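You operate a simulated robot arm through the tools that you are given. There is no shell and no other tool. Be economical: measure what you need, move in short steps, check, and stop when the job is done.

You are at the controls of a simulated two-armed robot. One attempt, no reset.

Task
Open the manuals drawer, take the mid foam sleeve and leave it in the inside of the manuals drawer, then shut the drawer. Take the yellow band valve body on the top of the long plywood bench with drawers and put it away on the top of the short steel bench. Close the grease drawer. Put the pack marked "bushes" from the top of the long plywood bench with drawers on the work patch of the blue-legged plywood bench and the pack labelled "dowels" on the top of the long steel bench. Take the yellow grip pad on the top of the short plywood bench and put it away on the low shelf of the blue-legged plywood bench. Do these in any order. Set down upright: yellow band valve body, pack.

The check looks at the end state, three seconds after you hand in, the way a careful person would. Anything else that was tipped, shoved, dropped, spilled or broken makes it a failure.

Robot
Two 7-joint arms with two-finger parallel grippers on one trunk, on a base that drives. Base frame: it is fixed to the floor where the robot stands at the start and does not move with it; the origin is under the middle of the robot, x ahead of it, y to its left, z up. Readings come in m, rad, newtons and seconds.
The left shoulder is at the start at [0.05, 0.158, 1.183], the right one opposite. With the tool pointing down near the work surface each hand reaches from about 0.2 to 0.66 m from the robot's upright axis, wherever it stands, measured 20 degrees to its own side. Places, roughly: dowel pack, grommet pack, nylon bush pack [1, -4, 1]; grease drawer [0.5, -4.1, 0.5]; inside of the manuals drawer [0.9, 0.2, 1.2]; low shelf of the blue-legged plywood bench [0.7, -2.5, 0.3]; manuals drawer [0.8, 0.1, 1.2]; mid foam sleeve [1, -2.5, 1]; top of the long steel bench [0.5, -6.3, 0.9]; top of the short steel bench [-1.4, -7.7, 0.8]; work patch of the blue-legged plywood bench [0.9, -2.7, 0.8]; yellow band valve body (8x5x5 cm) [0.4, -3.6, 0.9]; yellow grip pad (6x9x6 cm) [2.1, -1.8, 0.9]. Payload 3.91 kg a hand.
The tool frame of a hand sits at the grasp point between the pads (the TCP): z along the fingers, y along the line on which they close. The tips reach 0.03 m beyond it. The gripper opens to 0.11 m. The fingers are 0.02 m wide and 0.01 m thick; the gripper's body (0.048 by 0.112 m) begins 0.055 m behind the TCP.
Orientation is told as [roll, pitch, yaw] about the base's x, y, z axes, in that order, counted from this pose: with the fingers straight down and closing along the base's y, the tool's x points along the base's -x, its y along +y and its z along -z.

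Tools
- The arms move only by the tool step_arm. It takes "left_targets", "right_targets" or both (then of equal length, played together; a hand with none holds still); each is a list of rows, each a list of 3 entries, a list of its own where there are three numbers: the shift along the base's x, y, z in m, then the turn, a rotation vector about the base's x, y, z in degrees, then the gripper command, from -1 (fully open) to 1 (shut), values between in proportion. In form: [[[tx, ty, tz], [rx, ry, rz], grip], ...]. A call has 1 to 8 rows; each row is the pose to reach, as a shift and turn from the pose commanded when the call began. Rows are played at 5 a second. More than 0.05 m and 0.15 rad between two rows, or a gripper value outside its range, and nothing of the call is played. Where a pose cannot be reached the arm comes as near as it can. A force on the tool above 40 N (or 10 N above the force at the start of the call, whichever is more), or a blocked arm, ends the call early, and 0.2 s more pass. Each finger travels about 0.153 m/s and halts on what it meets, pressing with about 39 N; the grip force reading is that of the motor and also rises with nothing between the fingers. The clock runs only during rows and for 0.2 s after the last one: add rows that repeat a pose to give the fingers time. The reply holds the time, the measured pose of the TCP, the force on the tool along the base axes, the opening and the grip force, in the units named above and with some noise, with the torque about the TCP (base axes, N m) and any sound that the robot's microphone picked up.
- Cameras (640 x 400 px; columns grow to the right, rows downward): "scene" is now at [0.1352, -0.0086, 1.3402]; the picture's right is [-0.17, -0.99, 0.00], its down [-0.36, 0.06, -0.93] and it looks along [0.92, -0.16, -0.37] (base axes); focal length 253 px, centre (320, 200). "left" rides on the left gripper at [0.072, -0.017, -0.103] in its tool frame; the picture's right is [0.23, 0.97, 0.00], its down [-0.76, 0.18, -0.62] and it looks along [-0.61, 0.14, 0.78] (tool axes); focal length 222 px, centre (320, 200). "right" rides on the right gripper at [0.072, 0.017, -0.103] in its tool frame; the picture's right is [-0.23, 0.97, 0.00], its down [-0.76, -0.18, -0.62] and it looks along [-0.61, -0.14, 0.78] (tool axes); focal length 222 px, centre (320, 200). There is no depth. A picture from a camera that has moved, and an enlarged one, comes with that camera's place and axes in the base frame and with its lens. The place of the scene camera against the robot may be out by one fixed shift of up to 0.012 m in any direction.
- camera(camera): a new picture of that camera. The clock stands still meanwhile.
- lift_body(by): slides the trunk up (or, below 0, down) by that many m; the arms and the scene camera ride with it, the base frame stays. It gives what a move gives, with no picture.
- roll_base(legs): drives the robot by 1 to 6 legs, each [ahead, turn to the left] in m and rad, along the robot's own axes; the way and the turn of a leg run together, so that a leg with both is an arc; at most 1.5 m and 3.142 rad a leg. The arms and the cameras ride along, it lands a little off, and it stops where it bumps. It gives what a move gives.
- head_to(pan, tilt): turns the head with the scene camera to pan (to the left, within 1.396 rad either way) and tilt (down, from -0.506 to 1.204), counted from straight ahead of the robot. It gives what a move gives.
- close_up(camera, box): a new picture of the part [left, top, right, bottom] of that camera's present view, enlarged. The clock stands still meanwhile.
- job_done(): hands the job in; it is judged then, once.

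Go step by step. Nothing tells you exact positions but the pictures and the camera data: compare them with the known pose of the tool, close in by small moves and look again before you grip or let go. The budget is 196 turns and 172 pictures, counting those below and the enlarged ones. Unless the task says otherwise, let go and move clear before handing in.

The tools are called after "Call:" as a command line: name --argument value ..., lists and objects as JSON in quotes. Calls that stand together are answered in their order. step_arm: Moves the arms, as the interface text tells. Its arguments: {"type":"object","properties":{"left_targets":{"type":"array","items":{"type":"array"}},"right_targets":{"type":"array","items":{"type":"array"}}},"required":[]} The other tools are called the same way: lift_body (by) slides the trunk up or down; roll_base (legs) drives the base; head_to (pan, tilt) turns the head that bears the scene camera; camera (camera) takes a picture; close_up (camera, box) takes an enlarged picture of a part of a camera's view; job_done () hands the job in.

At the start:

```text
clock: 0.0
left_ee_pos: [0.4698, 0.0823, 1.0013]
left_tool_rot: [0.0, 0.0, 0.001]
left_wrist_force: [0.1, 0.5, -0.2]
left_ft_torque: [-0.01, 0.0, 0.01]
left_opening: 0.1097
left_grasp_force: 0.2
right_ee_pos: [0.4651, -0.2952, 1.0008]
right_tool_rot: [0.002, 0.0, -0.001]
right_wrist_force: [-0.5, 0.4, -0.2]
right_ft_torque: [0.01, -0.04, 0.01]
right_opening: 0.1101
right_grasp_force: 0.2
trunk travel left (down, up): [-0.425, 0.057]
robot x, y, heading: [0.0016, -0.0003, -0.0]
head pan, tilt: [-0.171, 0.377]
```

scene: 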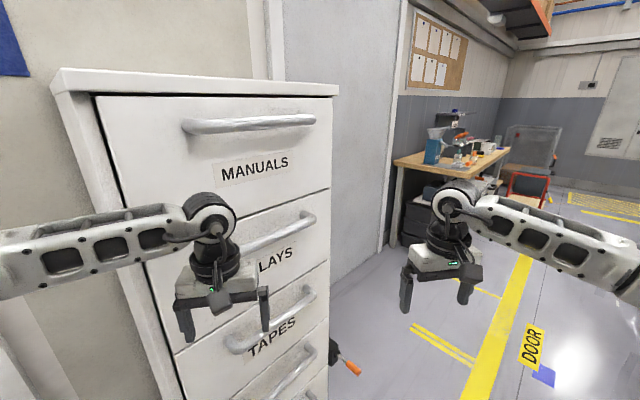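
right: 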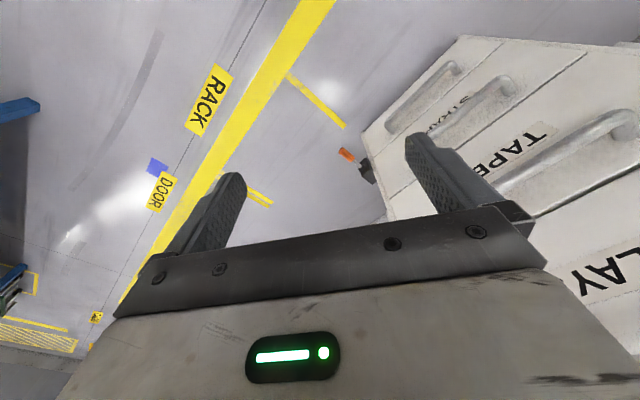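
left: 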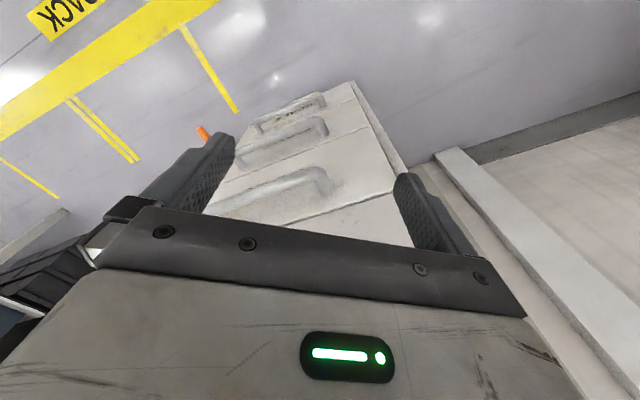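

The manuals cabinet stands directly ahead, slightly left, and the benches lie to my right. I'll look around before moving.

Call:
head_to --pan -1.2 --tilt 0.25

Call:
camera --camera "scene"

Call:
head_to --pan 0.1 --tilt 0.2

Call:
camera --camera "scene"

```text
clock: 1.3
left_ee_pos: [0.47, 0.0819, 1.0005]
left_tool_rot: [-0.001, 0.0, 0.0]
left_wrist_force: [0.5, -0.2, 0.2]
left_ft_torque: [-0.02, -0.02, -0.03]
left_opening: 0.11
left_grasp_force: 0.0
right_ee_pos: [0.4657, -0.2947, 0.9983]
right_tool_rot: [-0.001, 0.002, 0.0]
right_wrist_force: [0.0, 0.1, -0.5]
right_ft_torque: [-0.03, -0.01, 0.0]
right_opening: 0.11
right_grasp_force: 0.1
trunk travel left (down, up): [-0.425, 0.057]
robot x, y, heading: [-0.0014, 0.002, 0.001]
head pan, tilt: [-1.201, 0.25]
```

```text
168 pictures are left
camera scene: at [0.0775, -0.0798, 1.352], right [-0.93, -0.36, 0.0], down [-0.09, 0.23, -0.97], along [0.35, -0.9, -0.25], focal length 253 px, centre (320, 200)
```

scene: 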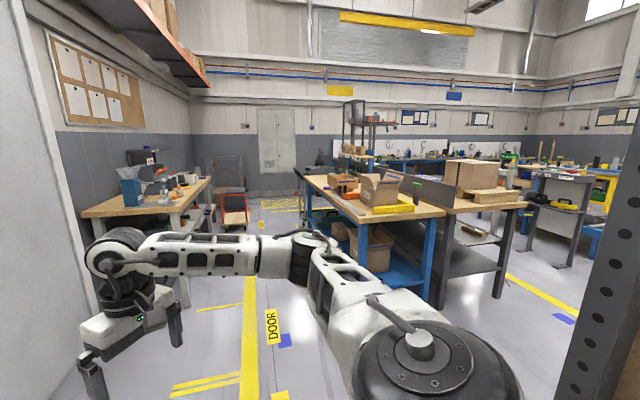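

```text
clock: 2.8
left_ee_pos: [0.4685, 0.0821, 1.0003]
left_tool_rot: [-0.001, 0.0, 0.001]
left_wrist_force: [0.3, 0.3, -0.3]
left_ft_torque: [0.03, -0.01, -0.01]
left_opening: 0.1101
left_grasp_force: 0.0
right_ee_pos: [0.4656, -0.2938, 1.0004]
right_tool_rot: [0.001, -0.002, 0.001]
right_wrist_force: [0.3, -0.2, -0.1]
right_ft_torque: [-0.02, 0.01, 0.01]
right_opening: 0.11
right_grasp_force: 0.1
trunk travel left (down, up): [-0.425, 0.057]
robot x, y, heading: [0.0016, 0.0003, -0.004]
head pan, tilt: [0.099, 0.201]
```

```text
167 pictures are left
camera scene: at [0.1364, 0.0164, 1.3566], right [0.1, -1.0, 0.0], down [-0.2, -0.02, -0.98], along [0.98, 0.1, -0.2], focal length 253 px, centre (320, 200)
```

scene: 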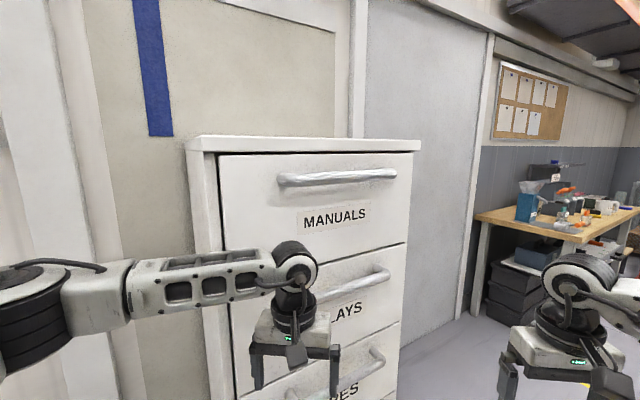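

The layout is getting clear: the short plywood bench is ahead-right and the blue-legged bench is beyond it on the right of the aisle. I'll turn into the aisle for a better view, doing the benches first and ending with the drawer.

Call:
roll_base --legs '[[0, -0.9], [0.7, 0]]'

Call:
head_to --pan 0.0 --tilt 0.3

Call:
camera --camera "scene"

Call:
head_to --pan -0.8 --tilt 0.3

Call:
camera --camera "scene"

```text
clock: 5.0
left_ee_pos: [0.4175, -0.2496, 0.9956]
left_tool_rot: [-0.003, 0.007, -0.709]
left_wrist_force: [0.4, 0.1, -0.5]
left_ft_torque: [-0.05, -0.02, -0.01]
left_opening: 0.1097
left_grasp_force: 0.0
right_ee_pos: [0.1832, -0.52, 0.9961]
right_tool_rot: [0.003, 0.011, -0.667]
right_wrist_force: [-0.2, -0.3, 0.4]
right_ft_torque: [-0.01, -0.02, -0.02]
right_opening: 0.1098
right_grasp_force: 0.0
trunk travel left (down, up): [-0.425, 0.057]
robot x, y, heading: [0.0019, -0.0057, -0.701]
head pan, tilt: [0.099, 0.201]
stopped in leg 1: the robot was blocked; the commanded pose is now the measured one
```

```text
clock: 5.6
left_ee_pos: [0.4179, -0.2496, 0.9959]
left_tool_rot: [-0.003, 0.01, -0.709]
left_wrist_force: [-0.2, -0.2, -0.3]
left_ft_torque: [-0.01, 0.0, -0.03]
left_opening: 0.1102
left_grasp_force: 0.1
right_ee_pos: [0.1837, -0.5219, 0.9946]
right_tool_rot: [0.004, 0.012, -0.67]
right_wrist_force: [0.2, 0.5, -0.2]
right_ft_torque: [0.01, 0.0, 0.0]
right_opening: 0.1097
right_grasp_force: 0.1
trunk travel left (down, up): [-0.425, 0.057]
robot x, y, heading: [0.0051, -0.0021, -0.705]
head pan, tilt: [0.0, 0.3]
```

```text
166 pictures are left
camera scene: at [0.118, -0.0867, 1.3459], right [-0.65, -0.76, 0.0], down [-0.23, 0.2, -0.95], along [0.73, -0.62, -0.31], focal length 253 px, centre (320, 200)
```

scene: 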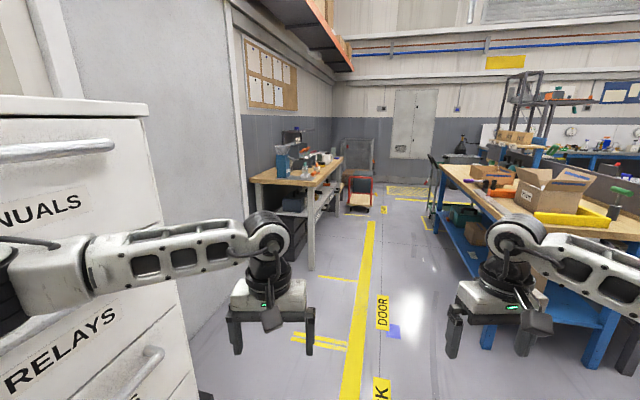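

```text
clock: 6.8
left_ee_pos: [0.4184, -0.2487, 0.9949]
left_tool_rot: [-0.001, 0.01, -0.71]
left_wrist_force: [-0.3, 0.4, -0.2]
left_ft_torque: [0.0, -0.03, 0.02]
left_opening: 0.1099
left_grasp_force: 0.1
right_ee_pos: [0.1826, -0.5212, 0.9951]
right_tool_rot: [0.003, 0.011, -0.669]
right_wrist_force: [-1.1, 0.0, 0.4]
right_ft_torque: [-0.02, -0.01, -0.05]
right_opening: 0.11
right_grasp_force: 0.0
trunk travel left (down, up): [-0.425, 0.057]
robot x, y, heading: [-0.0, -0.0011, -0.708]
head pan, tilt: [-0.799, 0.3]
```

```text
165 pictures are left
camera scene: at [0.0528, -0.1195, 1.3463], right [-1.0, -0.07, 0.01], down [-0.03, 0.3, -0.95], along [0.06, -0.95, -0.3], focal length 253 px, centre (320, 200)
```

scene: 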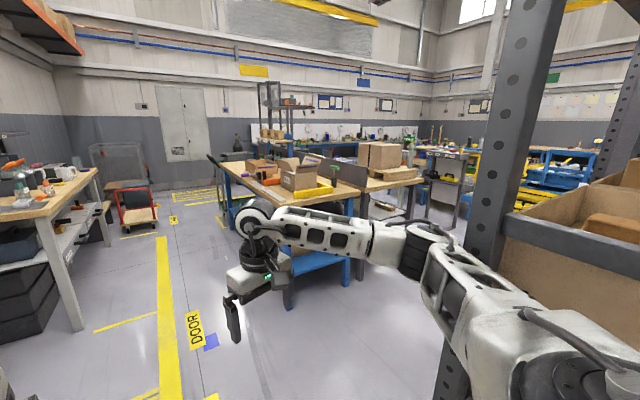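

Something at my right, likely the rack post, touched the right elbow while I was turning. I'll look at the elbows on both sides before driving on.

Call:
head_to --pan -1.39 --tilt 0.7

Call:
camera --camera "scene"

Call:
head_to --pan 1.1 --tilt 0.6

Call:
camera --camera "scene"

```text
clock: 7.8
left_ee_pos: [0.4182, -0.2486, 0.9954]
left_tool_rot: [0.0, 0.01, -0.709]
left_wrist_force: [-0.9, 0.1, 0.4]
left_ft_torque: [0.01, 0.01, 0.0]
left_opening: 0.1099
left_grasp_force: 0.0
right_ee_pos: [0.1836, -0.5202, 0.994]
right_tool_rot: [0.004, 0.011, -0.672]
right_wrist_force: [0.3, -0.1, 0.5]
right_ft_torque: [0.01, -0.02, -0.03]
right_opening: 0.1099
right_grasp_force: 0.0
trunk travel left (down, up): [-0.425, 0.057]
robot x, y, heading: [0.0027, -0.0055, -0.704]
head pan, tilt: [-1.389, 0.7]
```

```text
164 pictures are left
camera scene: at [0.0037, -0.0997, 1.3107], right [-0.87, 0.5, 0.01], down [0.31, 0.56, -0.77], along [-0.39, -0.66, -0.64], focal length 253 px, centre (320, 200)
```

scene: 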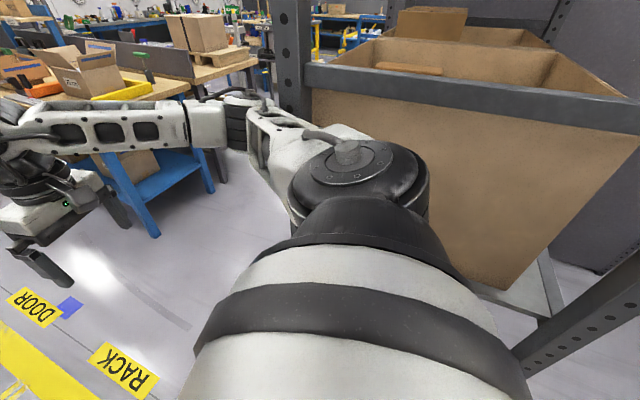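

```text
clock: 10.0
left_ee_pos: [0.4177, -0.2489, 0.9955]
left_tool_rot: [-0.001, 0.011, -0.709]
left_wrist_force: [0.3, -0.2, -0.1]
left_ft_torque: [-0.01, -0.03, 0.01]
left_opening: 0.1101
left_grasp_force: 0.1
right_ee_pos: [0.1835, -0.5206, 0.9945]
right_tool_rot: [0.004, 0.012, -0.67]
right_wrist_force: [0.1, -0.2, -0.9]
right_ft_torque: [0.01, 0.03, 0.0]
right_opening: 0.1101
right_grasp_force: 0.1
trunk travel left (down, up): [-0.425, 0.057]
robot x, y, heading: [0.004, -0.0021, -0.706]
head pan, tilt: [1.1, 0.6]
```

```text
163 pictures are left
camera scene: at [0.1275, 0.008, 1.3187], right [0.39, -0.92, -0.01], down [-0.53, -0.21, -0.82], along [0.76, 0.32, -0.57], focal length 253 px, centre (320, 200)
```

scene: 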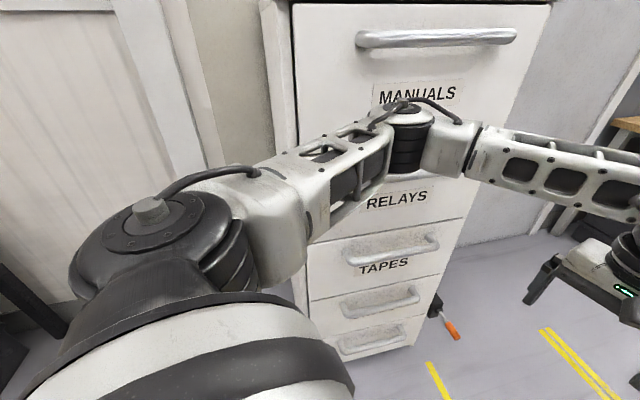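

The gap between the cabinet corner and the rack post is tight for my elbows. I'll stretch both arms forward to pull the elbows in.

Call:
step_arm --left_targets '[[[0.03, -0.026, 0], [0, 0, 0], -1], [[0.06, -0.052, 0], [0, 0, 0], -1], [[0.09, -0.078, 0], [0, 0, 0], -1], [[0.12, -0.104, 0], [0, 0, 0], -1], [[0.15, -0.13, 0], [0, 0, 0], -1], [[0.15, -0.13, 0], [0, 0, 0], -1]]' --right_targets '[[[0.03, -0.026, 0], [0, 0, 0], -1], [[0.06, -0.052, 0], [0, 0, 0], -1], [[0.09, -0.078, 0], [0, 0, 0], -1], [[0.12, -0.104, 0], [0, 0, 0], -1], [[0.15, -0.13, 0], [0, 0, 0], -1], [[0.15, -0.13, 0], [0, 0, 0], -1]]'

Call:
camera --camera "scene"

Call:
head_to --pan -1.3 --tilt 0.6

Call:
camera --camera "scene"

```text
clock: 11.4
left_ee_pos: [0.5279, -0.3402, 0.9994]
left_tool_rot: [-0.001, -0.003, -0.713]
left_wrist_force: [0.2, -0.2, 0.2]
left_ft_torque: [0.0, -0.01, 0.0]
left_opening: 0.11
left_grasp_force: 0.1
left hand out of reach, approached as far as the arm can: row 4, 5, 6
right_ee_pos: [0.2882, -0.6239, 0.9984]
right_tool_rot: [0.003, -0.003, -0.678]
right_wrist_force: [-0.1, -0.3, -0.1]
right_ft_torque: [0.03, -0.02, 0.0]
right_opening: 0.11
right_grasp_force: 0.0
right hand out of reach, approached as far as the arm can: row 4, 5, 6
trunk travel left (down, up): [-0.425, 0.057]
robot x, y, heading: [0.0038, 0.0005, -0.703]
head pan, tilt: [1.1, 0.6]
```

```text
162 pictures are left
camera scene: at [0.117, 0.0136, 1.3199], right [0.39, -0.92, 0.0], down [-0.52, -0.22, -0.83], along [0.76, 0.32, -0.56], focal length 253 px, centre (320, 200)
```

scene: 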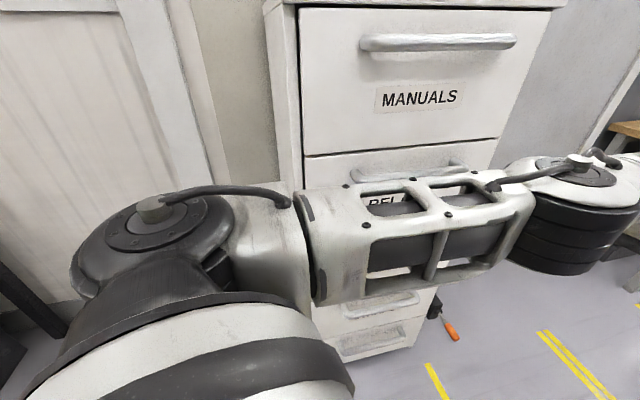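

```text
clock: 13.6
left_ee_pos: [0.529, -0.3395, 0.9989]
left_tool_rot: [-0.002, 0.0, -0.71]
left_wrist_force: [0.6, 0.7, 0.5]
left_ft_torque: [0.03, -0.01, -0.01]
left_opening: 0.1099
left_grasp_force: 0.0
right_ee_pos: [0.288, -0.6234, 0.9975]
right_tool_rot: [0.005, -0.002, -0.676]
right_wrist_force: [-0.1, 0.8, -0.3]
right_ft_torque: [0.0, 0.0, 0.01]
right_opening: 0.1099
right_grasp_force: 0.1
trunk travel left (down, up): [-0.425, 0.057]
robot x, y, heading: [0.0017, -0.0026, -0.697]
head pan, tilt: [-1.3, 0.6]
```

```text
161 pictures are left
camera scene: at [-0.001, -0.1003, 1.3198], right [-0.91, 0.42, 0.0], down [0.24, 0.51, -0.83], along [-0.35, -0.75, -0.56], focal length 253 px, centre (320, 200)
```

scene: 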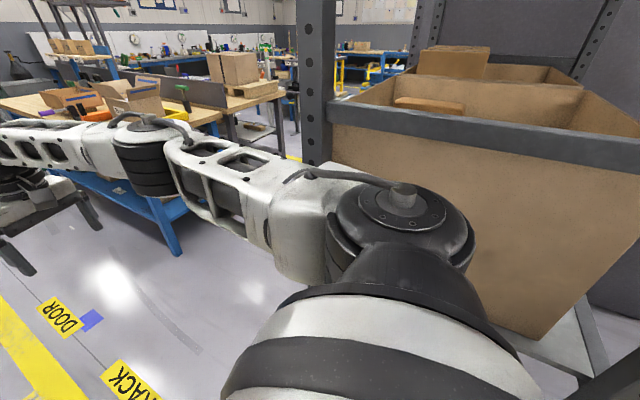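

The elbows are now well in. I'll turn further right and drive through the gap in short legs.

Call:
roll_base --legs '[[0.1, 0], [0, -0.3], [0.6, 0]]'

Call:
head_to --pan 0.0 --tilt 0.3

Call:
camera --camera "scene"

```text
clock: 18.8
left_ee_pos: [0.7964, -1.0664, 0.999]
left_tool_rot: [-0.001, -0.002, -1.023]
left_wrist_force: [-0.3, -0.7, 0.7]
left_ft_torque: [0.0, -0.01, 0.02]
left_opening: 0.1102
left_grasp_force: 0.1
right_ee_pos: [0.4789, -1.2618, 0.998]
right_tool_rot: [0.003, 0.0, -0.993]
right_wrist_force: [0.1, -0.3, 1.2]
right_ft_torque: [0.0, -0.03, 0.0]
right_opening: 0.1101
right_grasp_force: 0.1
trunk travel left (down, up): [-0.425, 0.057]
robot x, y, heading: [0.4018, -0.5806, -1.013]
head pan, tilt: [-1.3, 0.6]
```

```text
clock: 20.2
left_ee_pos: [0.7961, -1.0666, 0.9994]
left_tool_rot: [-0.001, -0.003, -1.024]
left_wrist_force: [-1.0, 0.2, 0.4]
left_ft_torque: [0.04, -0.02, -0.02]
left_opening: 0.1101
left_grasp_force: 0.2
right_ee_pos: [0.4787, -1.2615, 0.9957]
right_tool_rot: [0.003, -0.001, -0.992]
right_wrist_force: [-0.4, -0.3, 0.5]
right_ft_torque: [0.02, -0.06, -0.01]
right_opening: 0.11
right_grasp_force: 0.0
trunk travel left (down, up): [-0.425, 0.057]
robot x, y, heading: [0.3988, -0.5806, -1.017]
head pan, tilt: [0.0, 0.3]
```

```text
160 pictures are left
camera scene: at [0.4738, -0.688, 1.3473], right [-0.85, -0.52, 0.0], down [-0.15, 0.25, -0.96], along [0.5, -0.81, -0.3], focal length 253 px, centre (320, 200)
```

scene: 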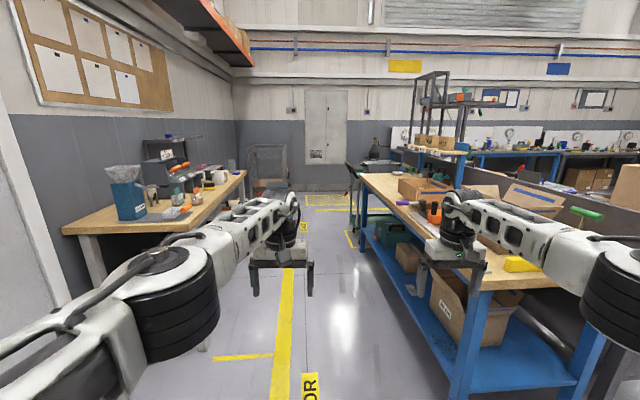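

The aisle runs straight ahead of me: short plywood bench on the left, blue-legged bench on the right. I'll drive further and survey both sides.

Call:
roll_base --legs '[[1.2, 0.03]]'

Call:
head_to --pan 0.8 --tilt 0.5

Call:
camera --camera "scene"

Call:
head_to --pan -0.75 --tilt 0.5

Call:
camera --camera "scene"

```text
clock: 26.3
left_ee_pos: [1.4242, -2.0671, 0.9992]
left_tool_rot: [0.001, -0.001, -1.016]
left_wrist_force: [0.2, 1.0, 0.3]
left_ft_torque: [0.02, -0.05, -0.01]
left_opening: 0.11
left_grasp_force: 0.1
right_ee_pos: [1.1096, -2.2657, 0.999]
right_tool_rot: [0.004, -0.001, -0.984]
right_wrist_force: [0.6, -0.7, 0.1]
right_ft_torque: [0.02, -0.02, 0.02]
right_opening: 0.11
right_grasp_force: 0.0
trunk travel left (down, up): [-0.425, 0.057]
robot x, y, heading: [1.0261, -1.5903, -1.012]
head pan, tilt: [0.0, 0.3]
```

```text
clock: 27.4
left_ee_pos: [1.4243, -2.068, 0.9998]
left_tool_rot: [0.001, -0.002, -1.015]
left_wrist_force: [-0.5, 0.7, -0.2]
left_ft_torque: [-0.01, 0.02, 0.05]
left_opening: 0.11
left_grasp_force: 0.1
right_ee_pos: [1.1101, -2.2662, 0.9985]
right_tool_rot: [0.003, -0.001, -0.984]
right_wrist_force: [-0.7, -0.8, 0.9]
right_ft_torque: [0.03, 0.0, 0.01]
right_opening: 0.1098
right_grasp_force: 0.0
trunk travel left (down, up): [-0.425, 0.057]
robot x, y, heading: [1.0242, -1.5878, -1.006]
head pan, tilt: [0.799, 0.499]
```

```text
159 pictures are left
camera scene: at [1.1386, -1.6318, 1.3289], right [-0.21, -0.98, 0.0], down [-0.47, 0.1, -0.88], along [0.86, -0.18, -0.48], focal length 253 px, centre (320, 200)
```

scene: 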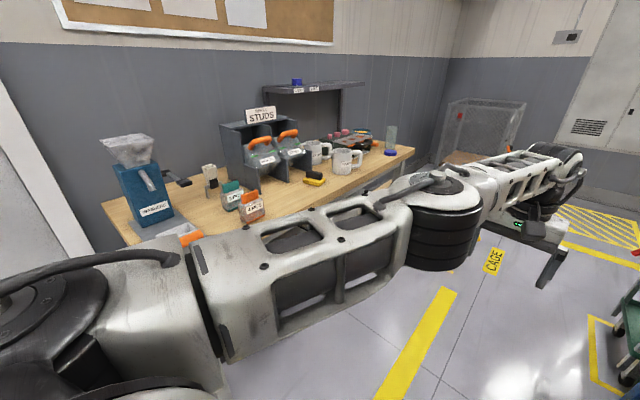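

```text
clock: 29.0
left_ee_pos: [1.4249, -2.0674, 0.9995]
left_tool_rot: [0.001, -0.002, -1.015]
left_wrist_force: [-0.8, 0.9, 0.5]
left_ft_torque: [-0.01, 0.04, -0.02]
left_opening: 0.11
left_grasp_force: 0.0
right_ee_pos: [1.11, -2.2668, 0.9974]
right_tool_rot: [0.003, -0.003, -0.986]
right_wrist_force: [-0.9, 0.0, 0.4]
right_ft_torque: [-0.06, 0.0, -0.01]
right_opening: 0.1099
right_grasp_force: 0.1
trunk travel left (down, up): [-0.425, 0.057]
robot x, y, heading: [1.0215, -1.5901, -1.011]
head pan, tilt: [-0.75, 0.499]
```

```text
158 pictures are left
camera scene: at [1.0326, -1.702, 1.3289], right [-0.98, 0.19, 0.0], down [0.09, 0.47, -0.88], along [-0.17, -0.86, -0.48], focal length 253 px, centre (320, 200)
```

scene: 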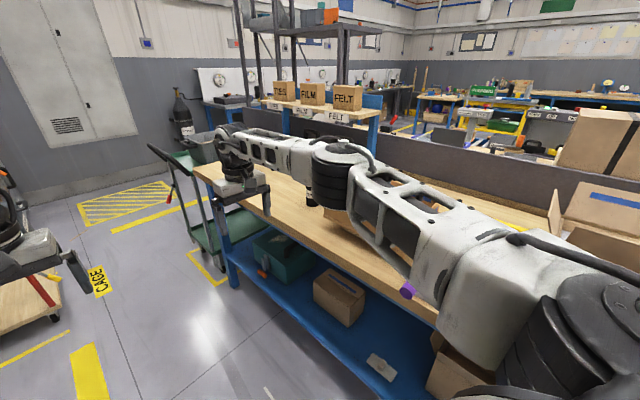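

The yellow grip pad sits at about [2.12, -1.82, 0.88] on the short plywood bench. I'll draw the arms in and up, then turn to face it and go closer.

Call:
step_arm --left_targets '[[[-0.02, 0.032, 0.02], [0, 0, 0], -1], [[-0.04, 0.064, 0.04], [0, 0, 0], -1], [[-0.06, 0.096, 0.06], [0, 0, 0], -1], [[-0.08, 0.128, 0.08], [0, 0, 0], -1], [[-0.08, 0.128, 0.1], [0, 0, 0], -1]]' --right_targets '[[[-0.02, 0.032, 0.02], [0, 0, 0], -1], [[-0.04, 0.064, 0.04], [0, 0, 0], -1], [[-0.06, 0.096, 0.06], [0, 0, 0], -1], [[-0.08, 0.128, 0.08], [0, 0, 0], -1], [[-0.08, 0.128, 0.1], [0, 0, 0], -1]]'

Call:
roll_base --legs '[[0, 0.8], [0.35, 0]]'

Call:
head_to --pan 0.0 --tilt 0.5

Call:
camera --camera "scene"

```text
clock: 30.2
left_ee_pos: [1.3381, -1.9398, 1.106]
left_tool_rot: [0.0, -0.001, -1.011]
left_wrist_force: [-1.1, 1.5, 0.0]
left_ft_torque: [-0.09, -0.1, 0.01]
left_opening: 0.11
left_grasp_force: 0.0
left hand out of reach, approached as far as the arm can: row 1, 2
right_ee_pos: [1.0273, -2.1362, 1.1009]
right_tool_rot: [0.003, -0.003, -0.985]
right_wrist_force: [-0.2, 0.0, 0.1]
right_ft_torque: [-0.05, -0.03, -0.01]
right_opening: 0.1103
right_grasp_force: 0.0
trunk travel left (down, up): [-0.425, 0.057]
robot x, y, heading: [1.0245, -1.5913, -1.009]
head pan, tilt: [-0.75, 0.499]
```

```text
clock: 34.6
left_ee_pos: [1.8428, -1.6924, 1.1035]
left_tool_rot: [0.0, -0.002, -0.226]
left_wrist_force: [1.0, -0.3, 0.3]
left_ft_torque: [-0.01, 0.04, -0.01]
left_opening: 0.1101
left_grasp_force: 0.0
right_ee_pos: [1.766, -2.0516, 1.0982]
right_tool_rot: [0.004, 0.001, -0.195]
right_wrist_force: [0.3, 1.9, 0.3]
right_ft_torque: [0.05, 0.01, -0.01]
right_opening: 0.1097
right_grasp_force: 0.0
trunk travel left (down, up): [-0.425, 0.057]
robot x, y, heading: [1.3686, -1.6641, -0.221]
head pan, tilt: [-0.75, 0.499]
```

```text
clock: 35.7
left_ee_pos: [1.8422, -1.6914, 1.1039]
left_tool_rot: [0.0, -0.002, -0.225]
left_wrist_force: [-0.2, -1.0, 0.5]
left_ft_torque: [-0.02, 0.03, -0.01]
left_opening: 0.1099
left_grasp_force: 0.0
right_ee_pos: [1.7657, -2.0521, 1.1003]
right_tool_rot: [0.004, -0.002, -0.195]
right_wrist_force: [-0.2, 0.3, -1.0]
right_ft_torque: [-0.02, -0.01, 0.04]
right_opening: 0.1101
right_grasp_force: 0.0
trunk travel left (down, up): [-0.425, 0.057]
robot x, y, heading: [1.3689, -1.6669, -0.222]
head pan, tilt: [0.0, 0.499]
```

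```text
157 pictures are left
camera scene: at [1.5016, -1.687, 1.3289], right [-0.22, -0.98, 0.0], down [-0.47, 0.11, -0.88], along [0.86, -0.19, -0.48], focal length 253 px, centre (320, 200)
```

scene: 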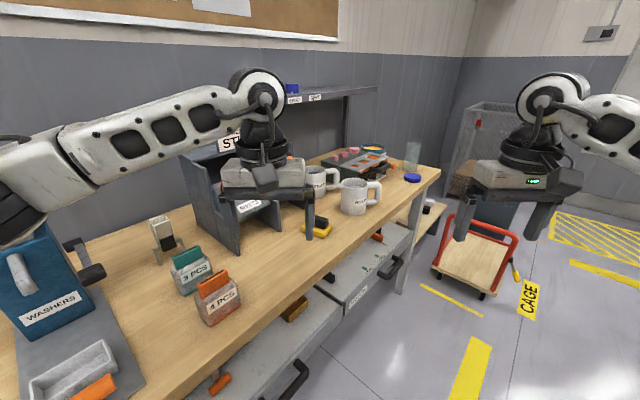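

The pad lies near the left fingers, beside a mug. I'll enlarge it to see its shape and orientation.

Call:
close_up --camera "scene" --box '[270, 170, 400, 260]'

Call:
camera --camera "left"

```text
4.44 times, centred on (335, 215) of scene
camera zoom: at [1.5016, -1.687, 1.3289], right [-0.22, -0.98, 0.0], down [-0.47, 0.11, -0.88], along [0.86, -0.19, -0.48], focal length 1123 px, centre (253, 133)
```

zoom: 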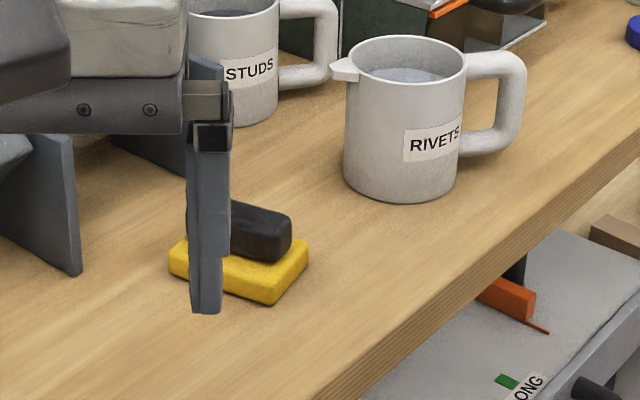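

```text
155 pictures are left
camera left: at [1.7676, -1.6923, 1.2061], right [0.0, 1.0, 0.0], down [0.78, 0.0, 0.62], along [0.62, 0.0, -0.78], focal length 222 px, centre (320, 200)
```

left: 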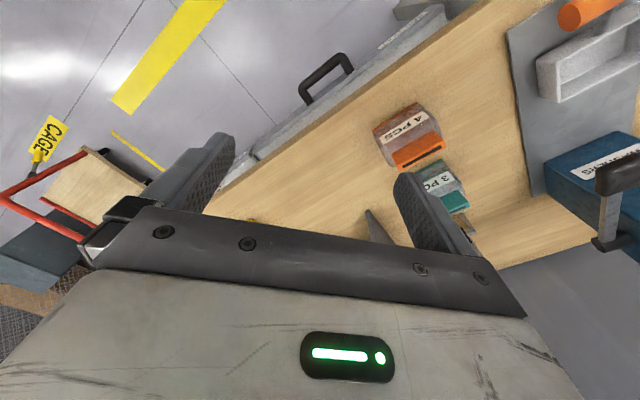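

The pad is a yellow block with a black grip on top, too far to reach from here. I'll shift along the bench so it comes in front of my right hand.

Call:
lift_body --by 0.05

Call:
roll_base --legs '[[0, -0.5], [0.3, 0], [0, 0.85]]'

Call:
camera --camera "scene"

Call:
camera --camera "right"

```text
clock: 36.6
left_ee_pos: [1.8429, -1.6923, 1.154]
left_tool_rot: [0.001, -0.001, -0.226]
left_wrist_force: [0.4, -0.1, -0.6]
left_ft_torque: [-0.03, -0.02, 0.01]
left_opening: 0.1102
left_grasp_force: 0.0
right_ee_pos: [1.7656, -2.0519, 1.1497]
right_tool_rot: [0.004, 0.0, -0.196]
right_wrist_force: [0.3, -0.2, -0.1]
right_ft_torque: [0.0, -0.01, -0.04]
right_opening: 0.1099
right_grasp_force: 0.0
trunk travel left (down, up): [-0.475, 0.007]
robot x, y, heading: [1.367, -1.667, -0.22]
head pan, tilt: [0.0, 0.499]
```

```text
clock: 42.2
left_ee_pos: [2.052, -1.7376, 1.1534]
left_tool_rot: [-0.001, -0.002, 0.101]
left_wrist_force: [-0.7, 0.1, -0.4]
left_ft_torque: [0.03, 0.0, -0.02]
left_opening: 0.1098
left_grasp_force: 0.1
right_ee_pos: [2.0939, -2.102, 1.15]
right_tool_rot: [0.003, 0.0, 0.131]
right_wrist_force: [0.7, 0.4, 0.1]
right_ft_torque: [-0.01, 0.03, -0.01]
right_opening: 0.1099
right_grasp_force: 0.0
trunk travel left (down, up): [-0.475, 0.007]
robot x, y, heading: [1.5943, -1.8642, 0.106]
head pan, tilt: [0.0, 0.499]
```

```text
154 pictures are left
camera scene: at [1.7298, -1.8421, 1.3789], right [0.1, -0.99, 0.0], down [-0.48, -0.05, -0.88], along [0.87, 0.09, -0.48], focal length 253 px, centre (320, 200)
```

scene: 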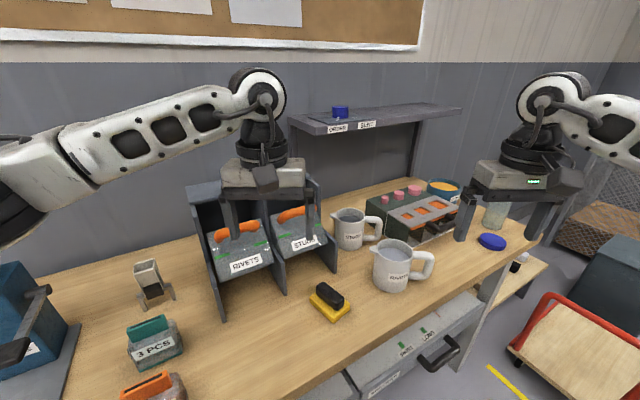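

```text
153 pictures are left
camera right: at [2.0195, -2.0952, 1.2522], right [0.1, 1.0, 0.0], down [0.78, -0.08, 0.62], along [0.62, -0.06, -0.78], focal length 222 px, centre (320, 200)
```

right: 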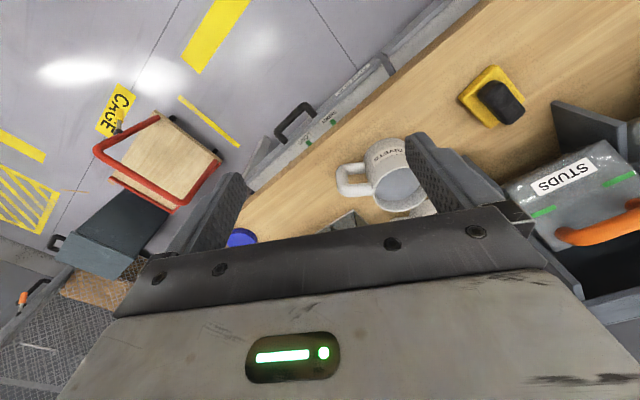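

The pad is at about [2.136, -1.832], long side heading about 50 degrees, and the left hand is close to it. I'll bring that hand above it, yawed across the short side.

Call:
step_arm --left_targets '[[[0.0, -0.02, 0], [0, 0, 8], -1], [[0.01, -0.04, 0], [0, 0, 16], -1], [[0.02, -0.06, 0], [0, 0, 24], -1], [[0.035, -0.075, 0], [0, 0, 32], -1], [[0.05, -0.095, -0.02], [0, 0, 40], -1], [[0.05, -0.095, -0.05], [0, 0, 44.6], -1], [[0.05, -0.095, -0.08], [0, 0, 44.6], -1]]'

Call:
camera --camera "left"

```text
clock: 43.8
left_ee_pos: [2.1041, -1.8339, 1.0697]
left_tool_rot: [-0.001, -0.001, 0.879]
left_wrist_force: [-0.5, -0.3, -0.1]
left_ft_torque: [-0.02, 0.02, -0.03]
left_opening: 0.1101
left_grasp_force: 0.0
right_ee_pos: [2.0935, -2.1024, 1.1487]
right_tool_rot: [0.003, -0.001, 0.131]
right_wrist_force: [-0.3, 0.2, 0.5]
right_ft_torque: [0.0, -0.01, -0.04]
right_opening: 0.1099
right_grasp_force: 0.0
trunk travel left (down, up): [-0.475, 0.007]
robot x, y, heading: [1.5951, -1.8632, 0.107]
head pan, tilt: [0.0, 0.499]
```

```text
152 pictures are left
camera left: at [2.069, -1.9004, 1.1733], right [-0.9, 0.45, 0.0], down [0.35, 0.7, 0.62], along [0.28, 0.56, -0.78], focal length 222 px, centre (320, 200)
```

left: 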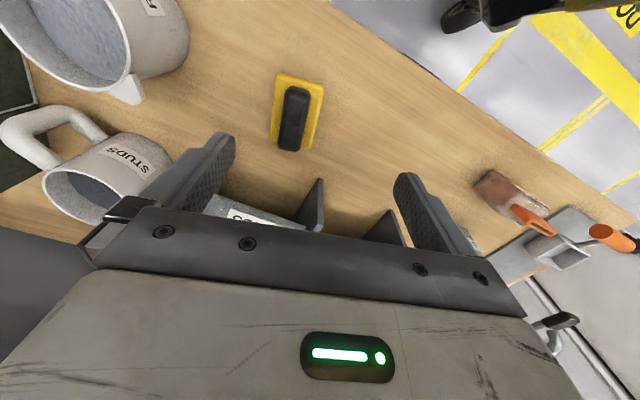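

The pad is centred at about [2.134, -1.836]. I'll tilt the hand 30 degrees forward, so it can later slide under the bench, and lower partway.

Call:
step_arm --left_targets '[[[0.0, 0.0, -0.02], [5.9, -4.6, 0], -1], [[0.01, 0.0, -0.04], [11.8, -9.3, 0], -1], [[0.02, 0.0, -0.06], [17.6, -14.0, 0], -1], [[0.03, -0.002, -0.08], [23.5, -18.6, 0], -1], [[0.03, -0.002, -0.11], [23.5, -18.6, 0], -1]]'

Call:
camera --camera "left"

Call:
close_up --camera "scene" --box '[240, 200, 440, 340]'

```text
clock: 45.0
left_ee_pos: [2.1322, -1.8336, 0.9639]
left_tool_rot: [0.012, -0.525, 0.874]
left_wrist_force: [0.4, 0.6, -0.8]
left_ft_torque: [0.03, 0.0, -0.01]
left_opening: 0.11
left_grasp_force: 0.1
right_ee_pos: [2.0941, -2.1026, 1.1483]
right_tool_rot: [0.005, 0.0, 0.133]
right_wrist_force: [0.7, 0.8, 0.0]
right_ft_torque: [-0.03, 0.02, -0.01]
right_opening: 0.1101
right_grasp_force: 0.1
trunk travel left (down, up): [-0.475, 0.007]
robot x, y, heading: [1.6, -1.8611, 0.106]
head pan, tilt: [0.0, 0.499]
```

```text
151 pictures are left
camera left: at [2.073, -1.9332, 1.0156], right [-0.88, 0.47, -0.1], down [0.09, 0.37, 0.92], along [0.47, 0.8, -0.37], focal length 222 px, centre (320, 200)
```

left: 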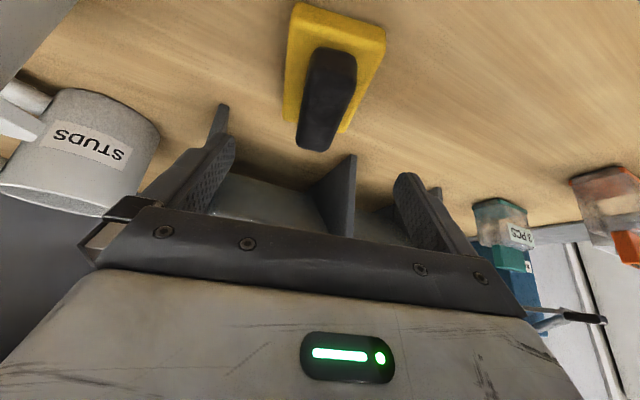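

```text
2.86 times, centred on (340, 270) of scene
camera zoom: at [1.73, -1.8423, 1.3789], right [0.1, -0.99, 0.0], down [-0.48, -0.05, -0.88], along [0.87, 0.09, -0.48], focal length 722 px, centre (263, 0)
```

zoom: 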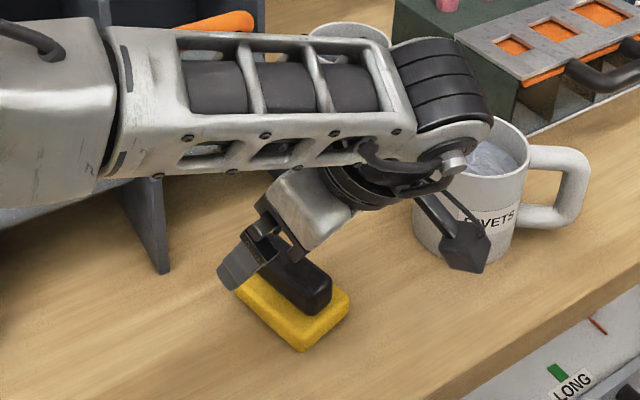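

The hand straddles the pad well. I'll lower the last 7 cm and close.

Call:
step_arm --left_targets '[[[0.0, 0.0, -0.03], [0, 0, 0], -1], [[0.0, 0.0, -0.055], [0, 0, 0], -1], [[0.0, 0.0, -0.065], [0, 0, 0], -1], [[0.0, 0.0, -0.07], [0, 0, 0], -1]]'

Call:
close_up --camera "scene" --box '[240, 200, 440, 340]'

Call:
camera --camera "left"

```text
clock: 46.0
left_ee_pos: [2.1322, -1.8338, 0.8933]
left_tool_rot: [0.014, -0.525, 0.874]
left_wrist_force: [-0.3, 0.8, 0.4]
left_ft_torque: [-0.01, -0.02, 0.0]
left_opening: 0.1099
left_grasp_force: 0.0
right_ee_pos: [2.0935, -2.1043, 1.1492]
right_tool_rot: [0.005, -0.002, 0.131]
right_wrist_force: [-0.4, -0.5, -0.4]
right_ft_torque: [0.0, -0.03, 0.01]
right_opening: 0.1101
right_grasp_force: 0.1
trunk travel left (down, up): [-0.475, 0.007]
robot x, y, heading: [1.5929, -1.8617, 0.104]
head pan, tilt: [0.0, 0.499]
```

```text
2.86 times, centred on (340, 270) of scene
camera zoom: at [1.7298, -1.8425, 1.3789], right [0.1, -0.99, 0.0], down [-0.48, -0.05, -0.88], along [0.87, 0.09, -0.48], focal length 722 px, centre (263, 0)
```

zoom: 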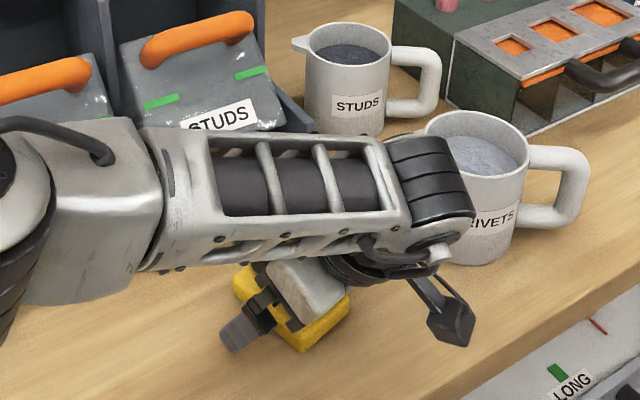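

```text
148 pictures are left
camera left: at [2.0722, -1.9334, 0.9453], right [-0.88, 0.47, -0.1], down [0.09, 0.37, 0.92], along [0.47, 0.8, -0.37], focal length 222 px, centre (320, 200)
```

left: 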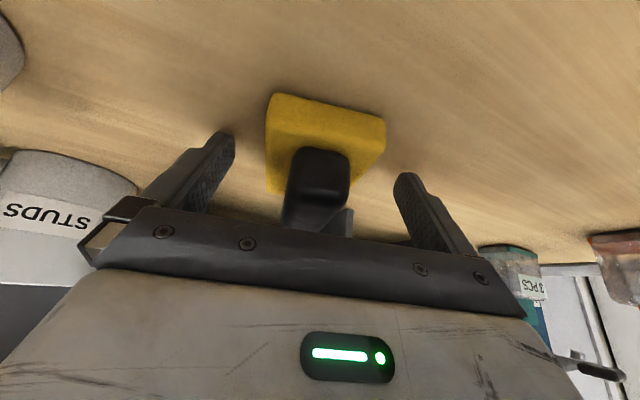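

The fingers are on both sides of the yellow base. Closing now.

Call:
step_arm --left_targets '[[[0.0, 0.0, -0.002], [0, 0, 0], 0], [[0.0, 0.0, -0.002], [0, 0, 0], 0.6], [[0.0, 0.0, -0.002], [0, 0, 0], 1], [[0.0, 0.0, -0.002], [0, 0, 0], 1], [[0.0, 0.0, 0.02], [0, 0, 0], 1], [[0.0, 0.0, 0.06], [0, 0, 0], 1]]'

Call:
camera --camera "left"

```text
clock: 47.4
left_ee_pos: [2.131, -1.8334, 0.952]
left_tool_rot: [0.014, -0.525, 0.875]
left_wrist_force: [0.2, 0.1, -0.4]
left_ft_torque: [-0.01, -0.02, -0.01]
left_opening: 0.0588
left_grasp_force: 39.1
right_ee_pos: [2.095, -2.1022, 1.1491]
right_tool_rot: [0.003, -0.001, 0.132]
right_wrist_force: [-0.3, 0.4, -0.4]
right_ft_torque: [0.0, -0.03, 0.01]
right_opening: 0.1103
right_grasp_force: 0.1
trunk travel left (down, up): [-0.475, 0.007]
robot x, y, heading: [1.5987, -1.8597, 0.104]
head pan, tilt: [0.0, 0.499]
```

```text
147 pictures are left
camera left: at [2.0717, -1.9327, 1.004], right [-0.88, 0.47, -0.1], down [0.09, 0.37, 0.92], along [0.47, 0.8, -0.37], focal length 222 px, centre (320, 200)
```

left: 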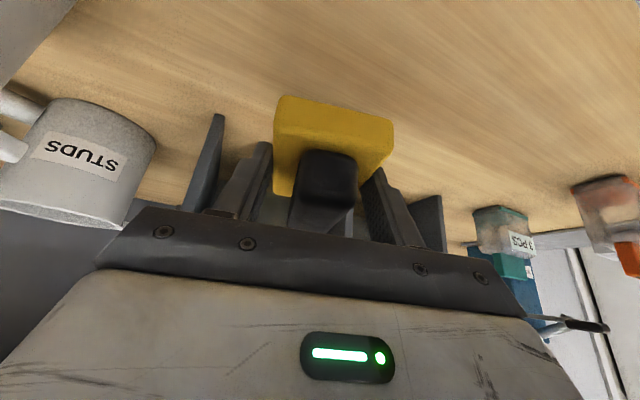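

The pad is held firmly (opening 0.059). I'll lift it, draw both hands in, then back away from the bench.

Call:
step_arm --left_targets '[[[0.0, 0.0, 0.04], [0, 0, 0], 1], [[0.0, 0.0, 0.08], [0, 0, 0], 1], [[0.0, 0.0, 0.12], [0, 0, 0], 1], [[-0.04, 0.01, 0.14], [0, 0, -8], 1], [[-0.08, 0.03, 0.14], [0, 0, -16], 1], [[-0.12, 0.05, 0.14], [0, 0, -24], 1], [[-0.15, 0.08, 0.14], [0, 0, -32], 1]]' --right_targets '[[[-0.03, 0.0, 0.0], [0, 0, 0], -1], [[-0.06, 0.0, 0.0], [0, 0, 0], -1], [[-0.09, 0.0, 0.0], [0, 0, 0], -1], [[-0.12, 0.0, 0.0], [0, 0, 0], -1], [[-0.15, 0.0, 0.0], [0, 0, 0], -1], [[-0.18, 0.0, 0.0], [0, 0, 0], -1], [[-0.18, 0.0, 0.0], [0, 0, 0], -1]]'

Call:
roll_base --legs '[[-0.25, 0], [0, -2.6]]'

Call:
camera --camera "scene"

```text
clock: 49.0
left_ee_pos: [1.9801, -1.7583, 1.0939]
left_tool_rot: [0.011, -0.526, 0.317]
left_wrist_force: [0.6, -0.1, -0.8]
left_ft_torque: [0.01, 0.03, -0.03]
left_opening: 0.0588
left_grasp_force: 39.3
right_ee_pos: [1.9153, -2.1015, 1.1481]
right_tool_rot: [0.003, -0.001, 0.13]
right_wrist_force: [0.7, 0.1, 0.3]
right_ft_torque: [0.0, 0.01, 0.0]
right_opening: 0.1099
right_grasp_force: 0.0
trunk travel left (down, up): [-0.475, 0.007]
robot x, y, heading: [1.596, -1.8637, 0.102]
head pan, tilt: [0.0, 0.499]
```

```text
clock: 57.0
left_ee_pos: [1.0598, -2.1653, 1.0937]
left_tool_rot: [0.014, -0.525, -2.326]
left_wrist_force: [0.1, -0.9, -0.9]
left_ft_torque: [-0.01, 0.02, -0.01]
left_opening: 0.0589
left_grasp_force: 38.7
right_ee_pos: [0.9518, -1.8332, 1.1478]
right_tool_rot: [0.003, -0.001, -2.51]
right_wrist_force: [-0.5, -0.2, 0.1]
right_ft_torque: [-0.03, -0.01, -0.01]
right_opening: 0.1102
right_grasp_force: 0.1
trunk travel left (down, up): [-0.475, 0.007]
robot x, y, heading: [1.3467, -1.8902, -2.537]
head pan, tilt: [0.0, 0.499]
```

```text
146 pictures are left
camera scene: at [1.2435, -1.957, 1.3789], right [-0.57, 0.82, 0.0], down [0.39, 0.27, -0.88], along [-0.72, -0.5, -0.48], focal length 253 px, centre (320, 200)
```

scene: 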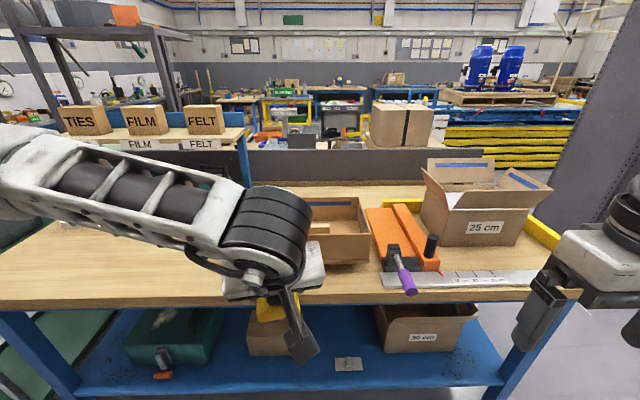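

I'm now facing the blue-legged bench, with the low shelf visible below. I'll look down at the shelf for a free spot.

Call:
head_to --pan 0.25 --tilt 0.95

Call:
camera --camera "scene"

Call:
camera --camera "left"

```text
clock: 58.0
left_ee_pos: [1.0605, -2.1654, 1.0943]
left_tool_rot: [0.013, -0.526, -2.327]
left_wrist_force: [0.5, 0.8, -0.2]
left_ft_torque: [0.03, 0.03, 0.01]
left_opening: 0.059
left_grasp_force: 39.3
right_ee_pos: [0.9529, -1.8336, 1.1486]
right_tool_rot: [0.004, -0.004, -2.509]
right_wrist_force: [0.2, 0.2, 0.2]
right_ft_torque: [-0.02, -0.02, 0.0]
right_opening: 0.1101
right_grasp_force: 0.1
trunk travel left (down, up): [-0.475, 0.007]
robot x, y, heading: [1.3463, -1.8917, -2.538]
head pan, tilt: [0.25, 0.949]
```

```text
145 pictures are left
camera scene: at [1.2706, -1.9601, 1.3414], right [-0.75, 0.66, 0.0], down [0.53, 0.61, -0.58], along [-0.38, -0.44, -0.81], focal length 253 px, centre (320, 200)
```

scene: 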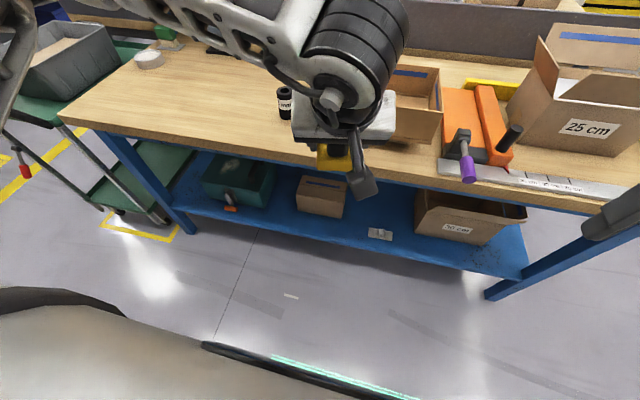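

```text
144 pictures are left
camera left: at [1.1249, -2.0701, 1.1455], right [0.85, -0.52, -0.1], down [-0.11, -0.37, 0.92], along [-0.52, -0.77, -0.37], focal length 222 px, centre (320, 200)
```

left: 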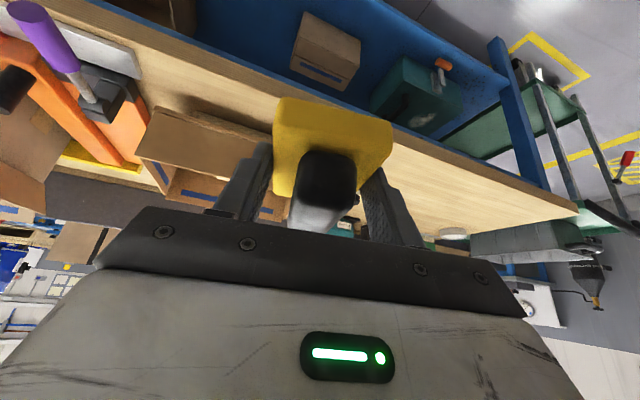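

There is a free spot on the low shelf in front of me, near [0.78, -2.29]. I'll lower the trunk and left hand in front of the bench, keeping the right hand high and clear.

Call:
lift_body --by -0.2

Call:
step_arm --left_targets '[[[0.02, 0.015, -0.03], [0, 0, -3], 1], [[0.03, 0.02, -0.07], [0, 0, -6], 1], [[0.03, 0.02, -0.11], [0, 0, -9], 1], [[0.03, 0.02, -0.15], [0, 0, -9], 1]]' --right_targets '[[[0, 0, 0.04], [0, 0, 0], -1], [[0, 0, 0.08], [0, 0, 0], -1], [[0, 0, 0.12], [0, 0, 0], -1], [[0, 0, 0.16], [0, 0, 0], -1]]'

Call:
lift_body --by -0.22

Call:
head_to --pan 0.2 --tilt 0.7

Call:
camera --camera "scene"

```text
clock: 60.1
left_ee_pos: [1.0603, -2.167, 0.8934]
left_tool_rot: [0.014, -0.525, -2.326]
left_wrist_force: [-0.8, 0.4, -0.3]
left_ft_torque: [0.02, 0.01, 0.01]
left_opening: 0.0589
left_grasp_force: 38.3
right_ee_pos: [0.9532, -1.8344, 0.9479]
right_tool_rot: [0.002, -0.001, -2.509]
right_wrist_force: [0.6, -0.2, -0.2]
right_ft_torque: [0.02, 0.01, 0.01]
right_opening: 0.1099
right_grasp_force: 0.0
trunk travel left (down, up): [-0.275, 0.207]
robot x, y, heading: [1.3497, -1.8889, -2.539]
head pan, tilt: [0.25, 0.949]
```

```text
clock: 61.1
left_ee_pos: [1.0867, -2.1437, 0.743]
left_tool_rot: [0.011, -0.526, -2.482]
left_wrist_force: [-0.5, 0.0, -1.0]
left_ft_torque: [0.03, -0.02, -0.04]
left_opening: 0.059
left_grasp_force: 38.6
right_ee_pos: [0.953, -1.8314, 1.1084]
right_tool_rot: [0.004, 0.001, -2.509]
right_wrist_force: [0.3, 0.7, -0.7]
right_ft_torque: [0.02, -0.02, 0.01]
right_opening: 0.1101
right_grasp_force: 0.0
trunk travel left (down, up): [-0.275, 0.207]
robot x, y, heading: [1.3497, -1.8899, -2.535]
head pan, tilt: [0.25, 0.949]
```

```text
clock: 63.5
left_ee_pos: [1.087, -2.1432, 0.5229]
left_tool_rot: [0.014, -0.524, -2.484]
left_wrist_force: [-0.5, 0.0, -0.8]
left_ft_torque: [-0.01, -0.01, 0.01]
left_opening: 0.0592
left_grasp_force: 39.0
right_ee_pos: [0.9528, -1.8318, 0.8876]
right_tool_rot: [0.005, -0.001, -2.508]
right_wrist_force: [0.5, 0.2, 0.4]
right_ft_torque: [0.01, -0.04, -0.02]
right_opening: 0.1099
right_grasp_force: 0.0
trunk travel left (down, up): [-0.055, 0.427]
robot x, y, heading: [1.3456, -1.8923, -2.534]
head pan, tilt: [0.25, 0.949]
```

```text
clock: 64.2
left_ee_pos: [1.0876, -2.1427, 0.5224]
left_tool_rot: [0.014, -0.525, -2.483]
left_wrist_force: [0.8, -0.7, -2.0]
left_ft_torque: [0.02, 0.0, 0.0]
left_opening: 0.0591
left_grasp_force: 39.1
right_ee_pos: [0.9528, -1.8314, 0.887]
right_tool_rot: [0.003, -0.004, -2.509]
right_wrist_force: [-0.3, 0.4, -0.3]
right_ft_torque: [0.0, 0.0, 0.02]
right_opening: 0.1099
right_grasp_force: 0.0
trunk travel left (down, up): [-0.055, 0.427]
robot x, y, heading: [1.3461, -1.8879, -2.538]
head pan, tilt: [0.201, 0.7]
```

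```text
143 pictures are left
camera scene: at [1.2596, -1.9665, 0.9411], right [-0.72, 0.69, 0.0], down [0.45, 0.47, -0.76], along [-0.53, -0.55, -0.64], focal length 253 px, centre (320, 200)
```

scene: 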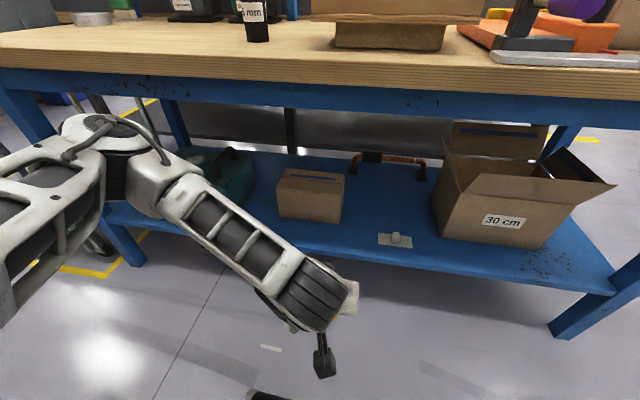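

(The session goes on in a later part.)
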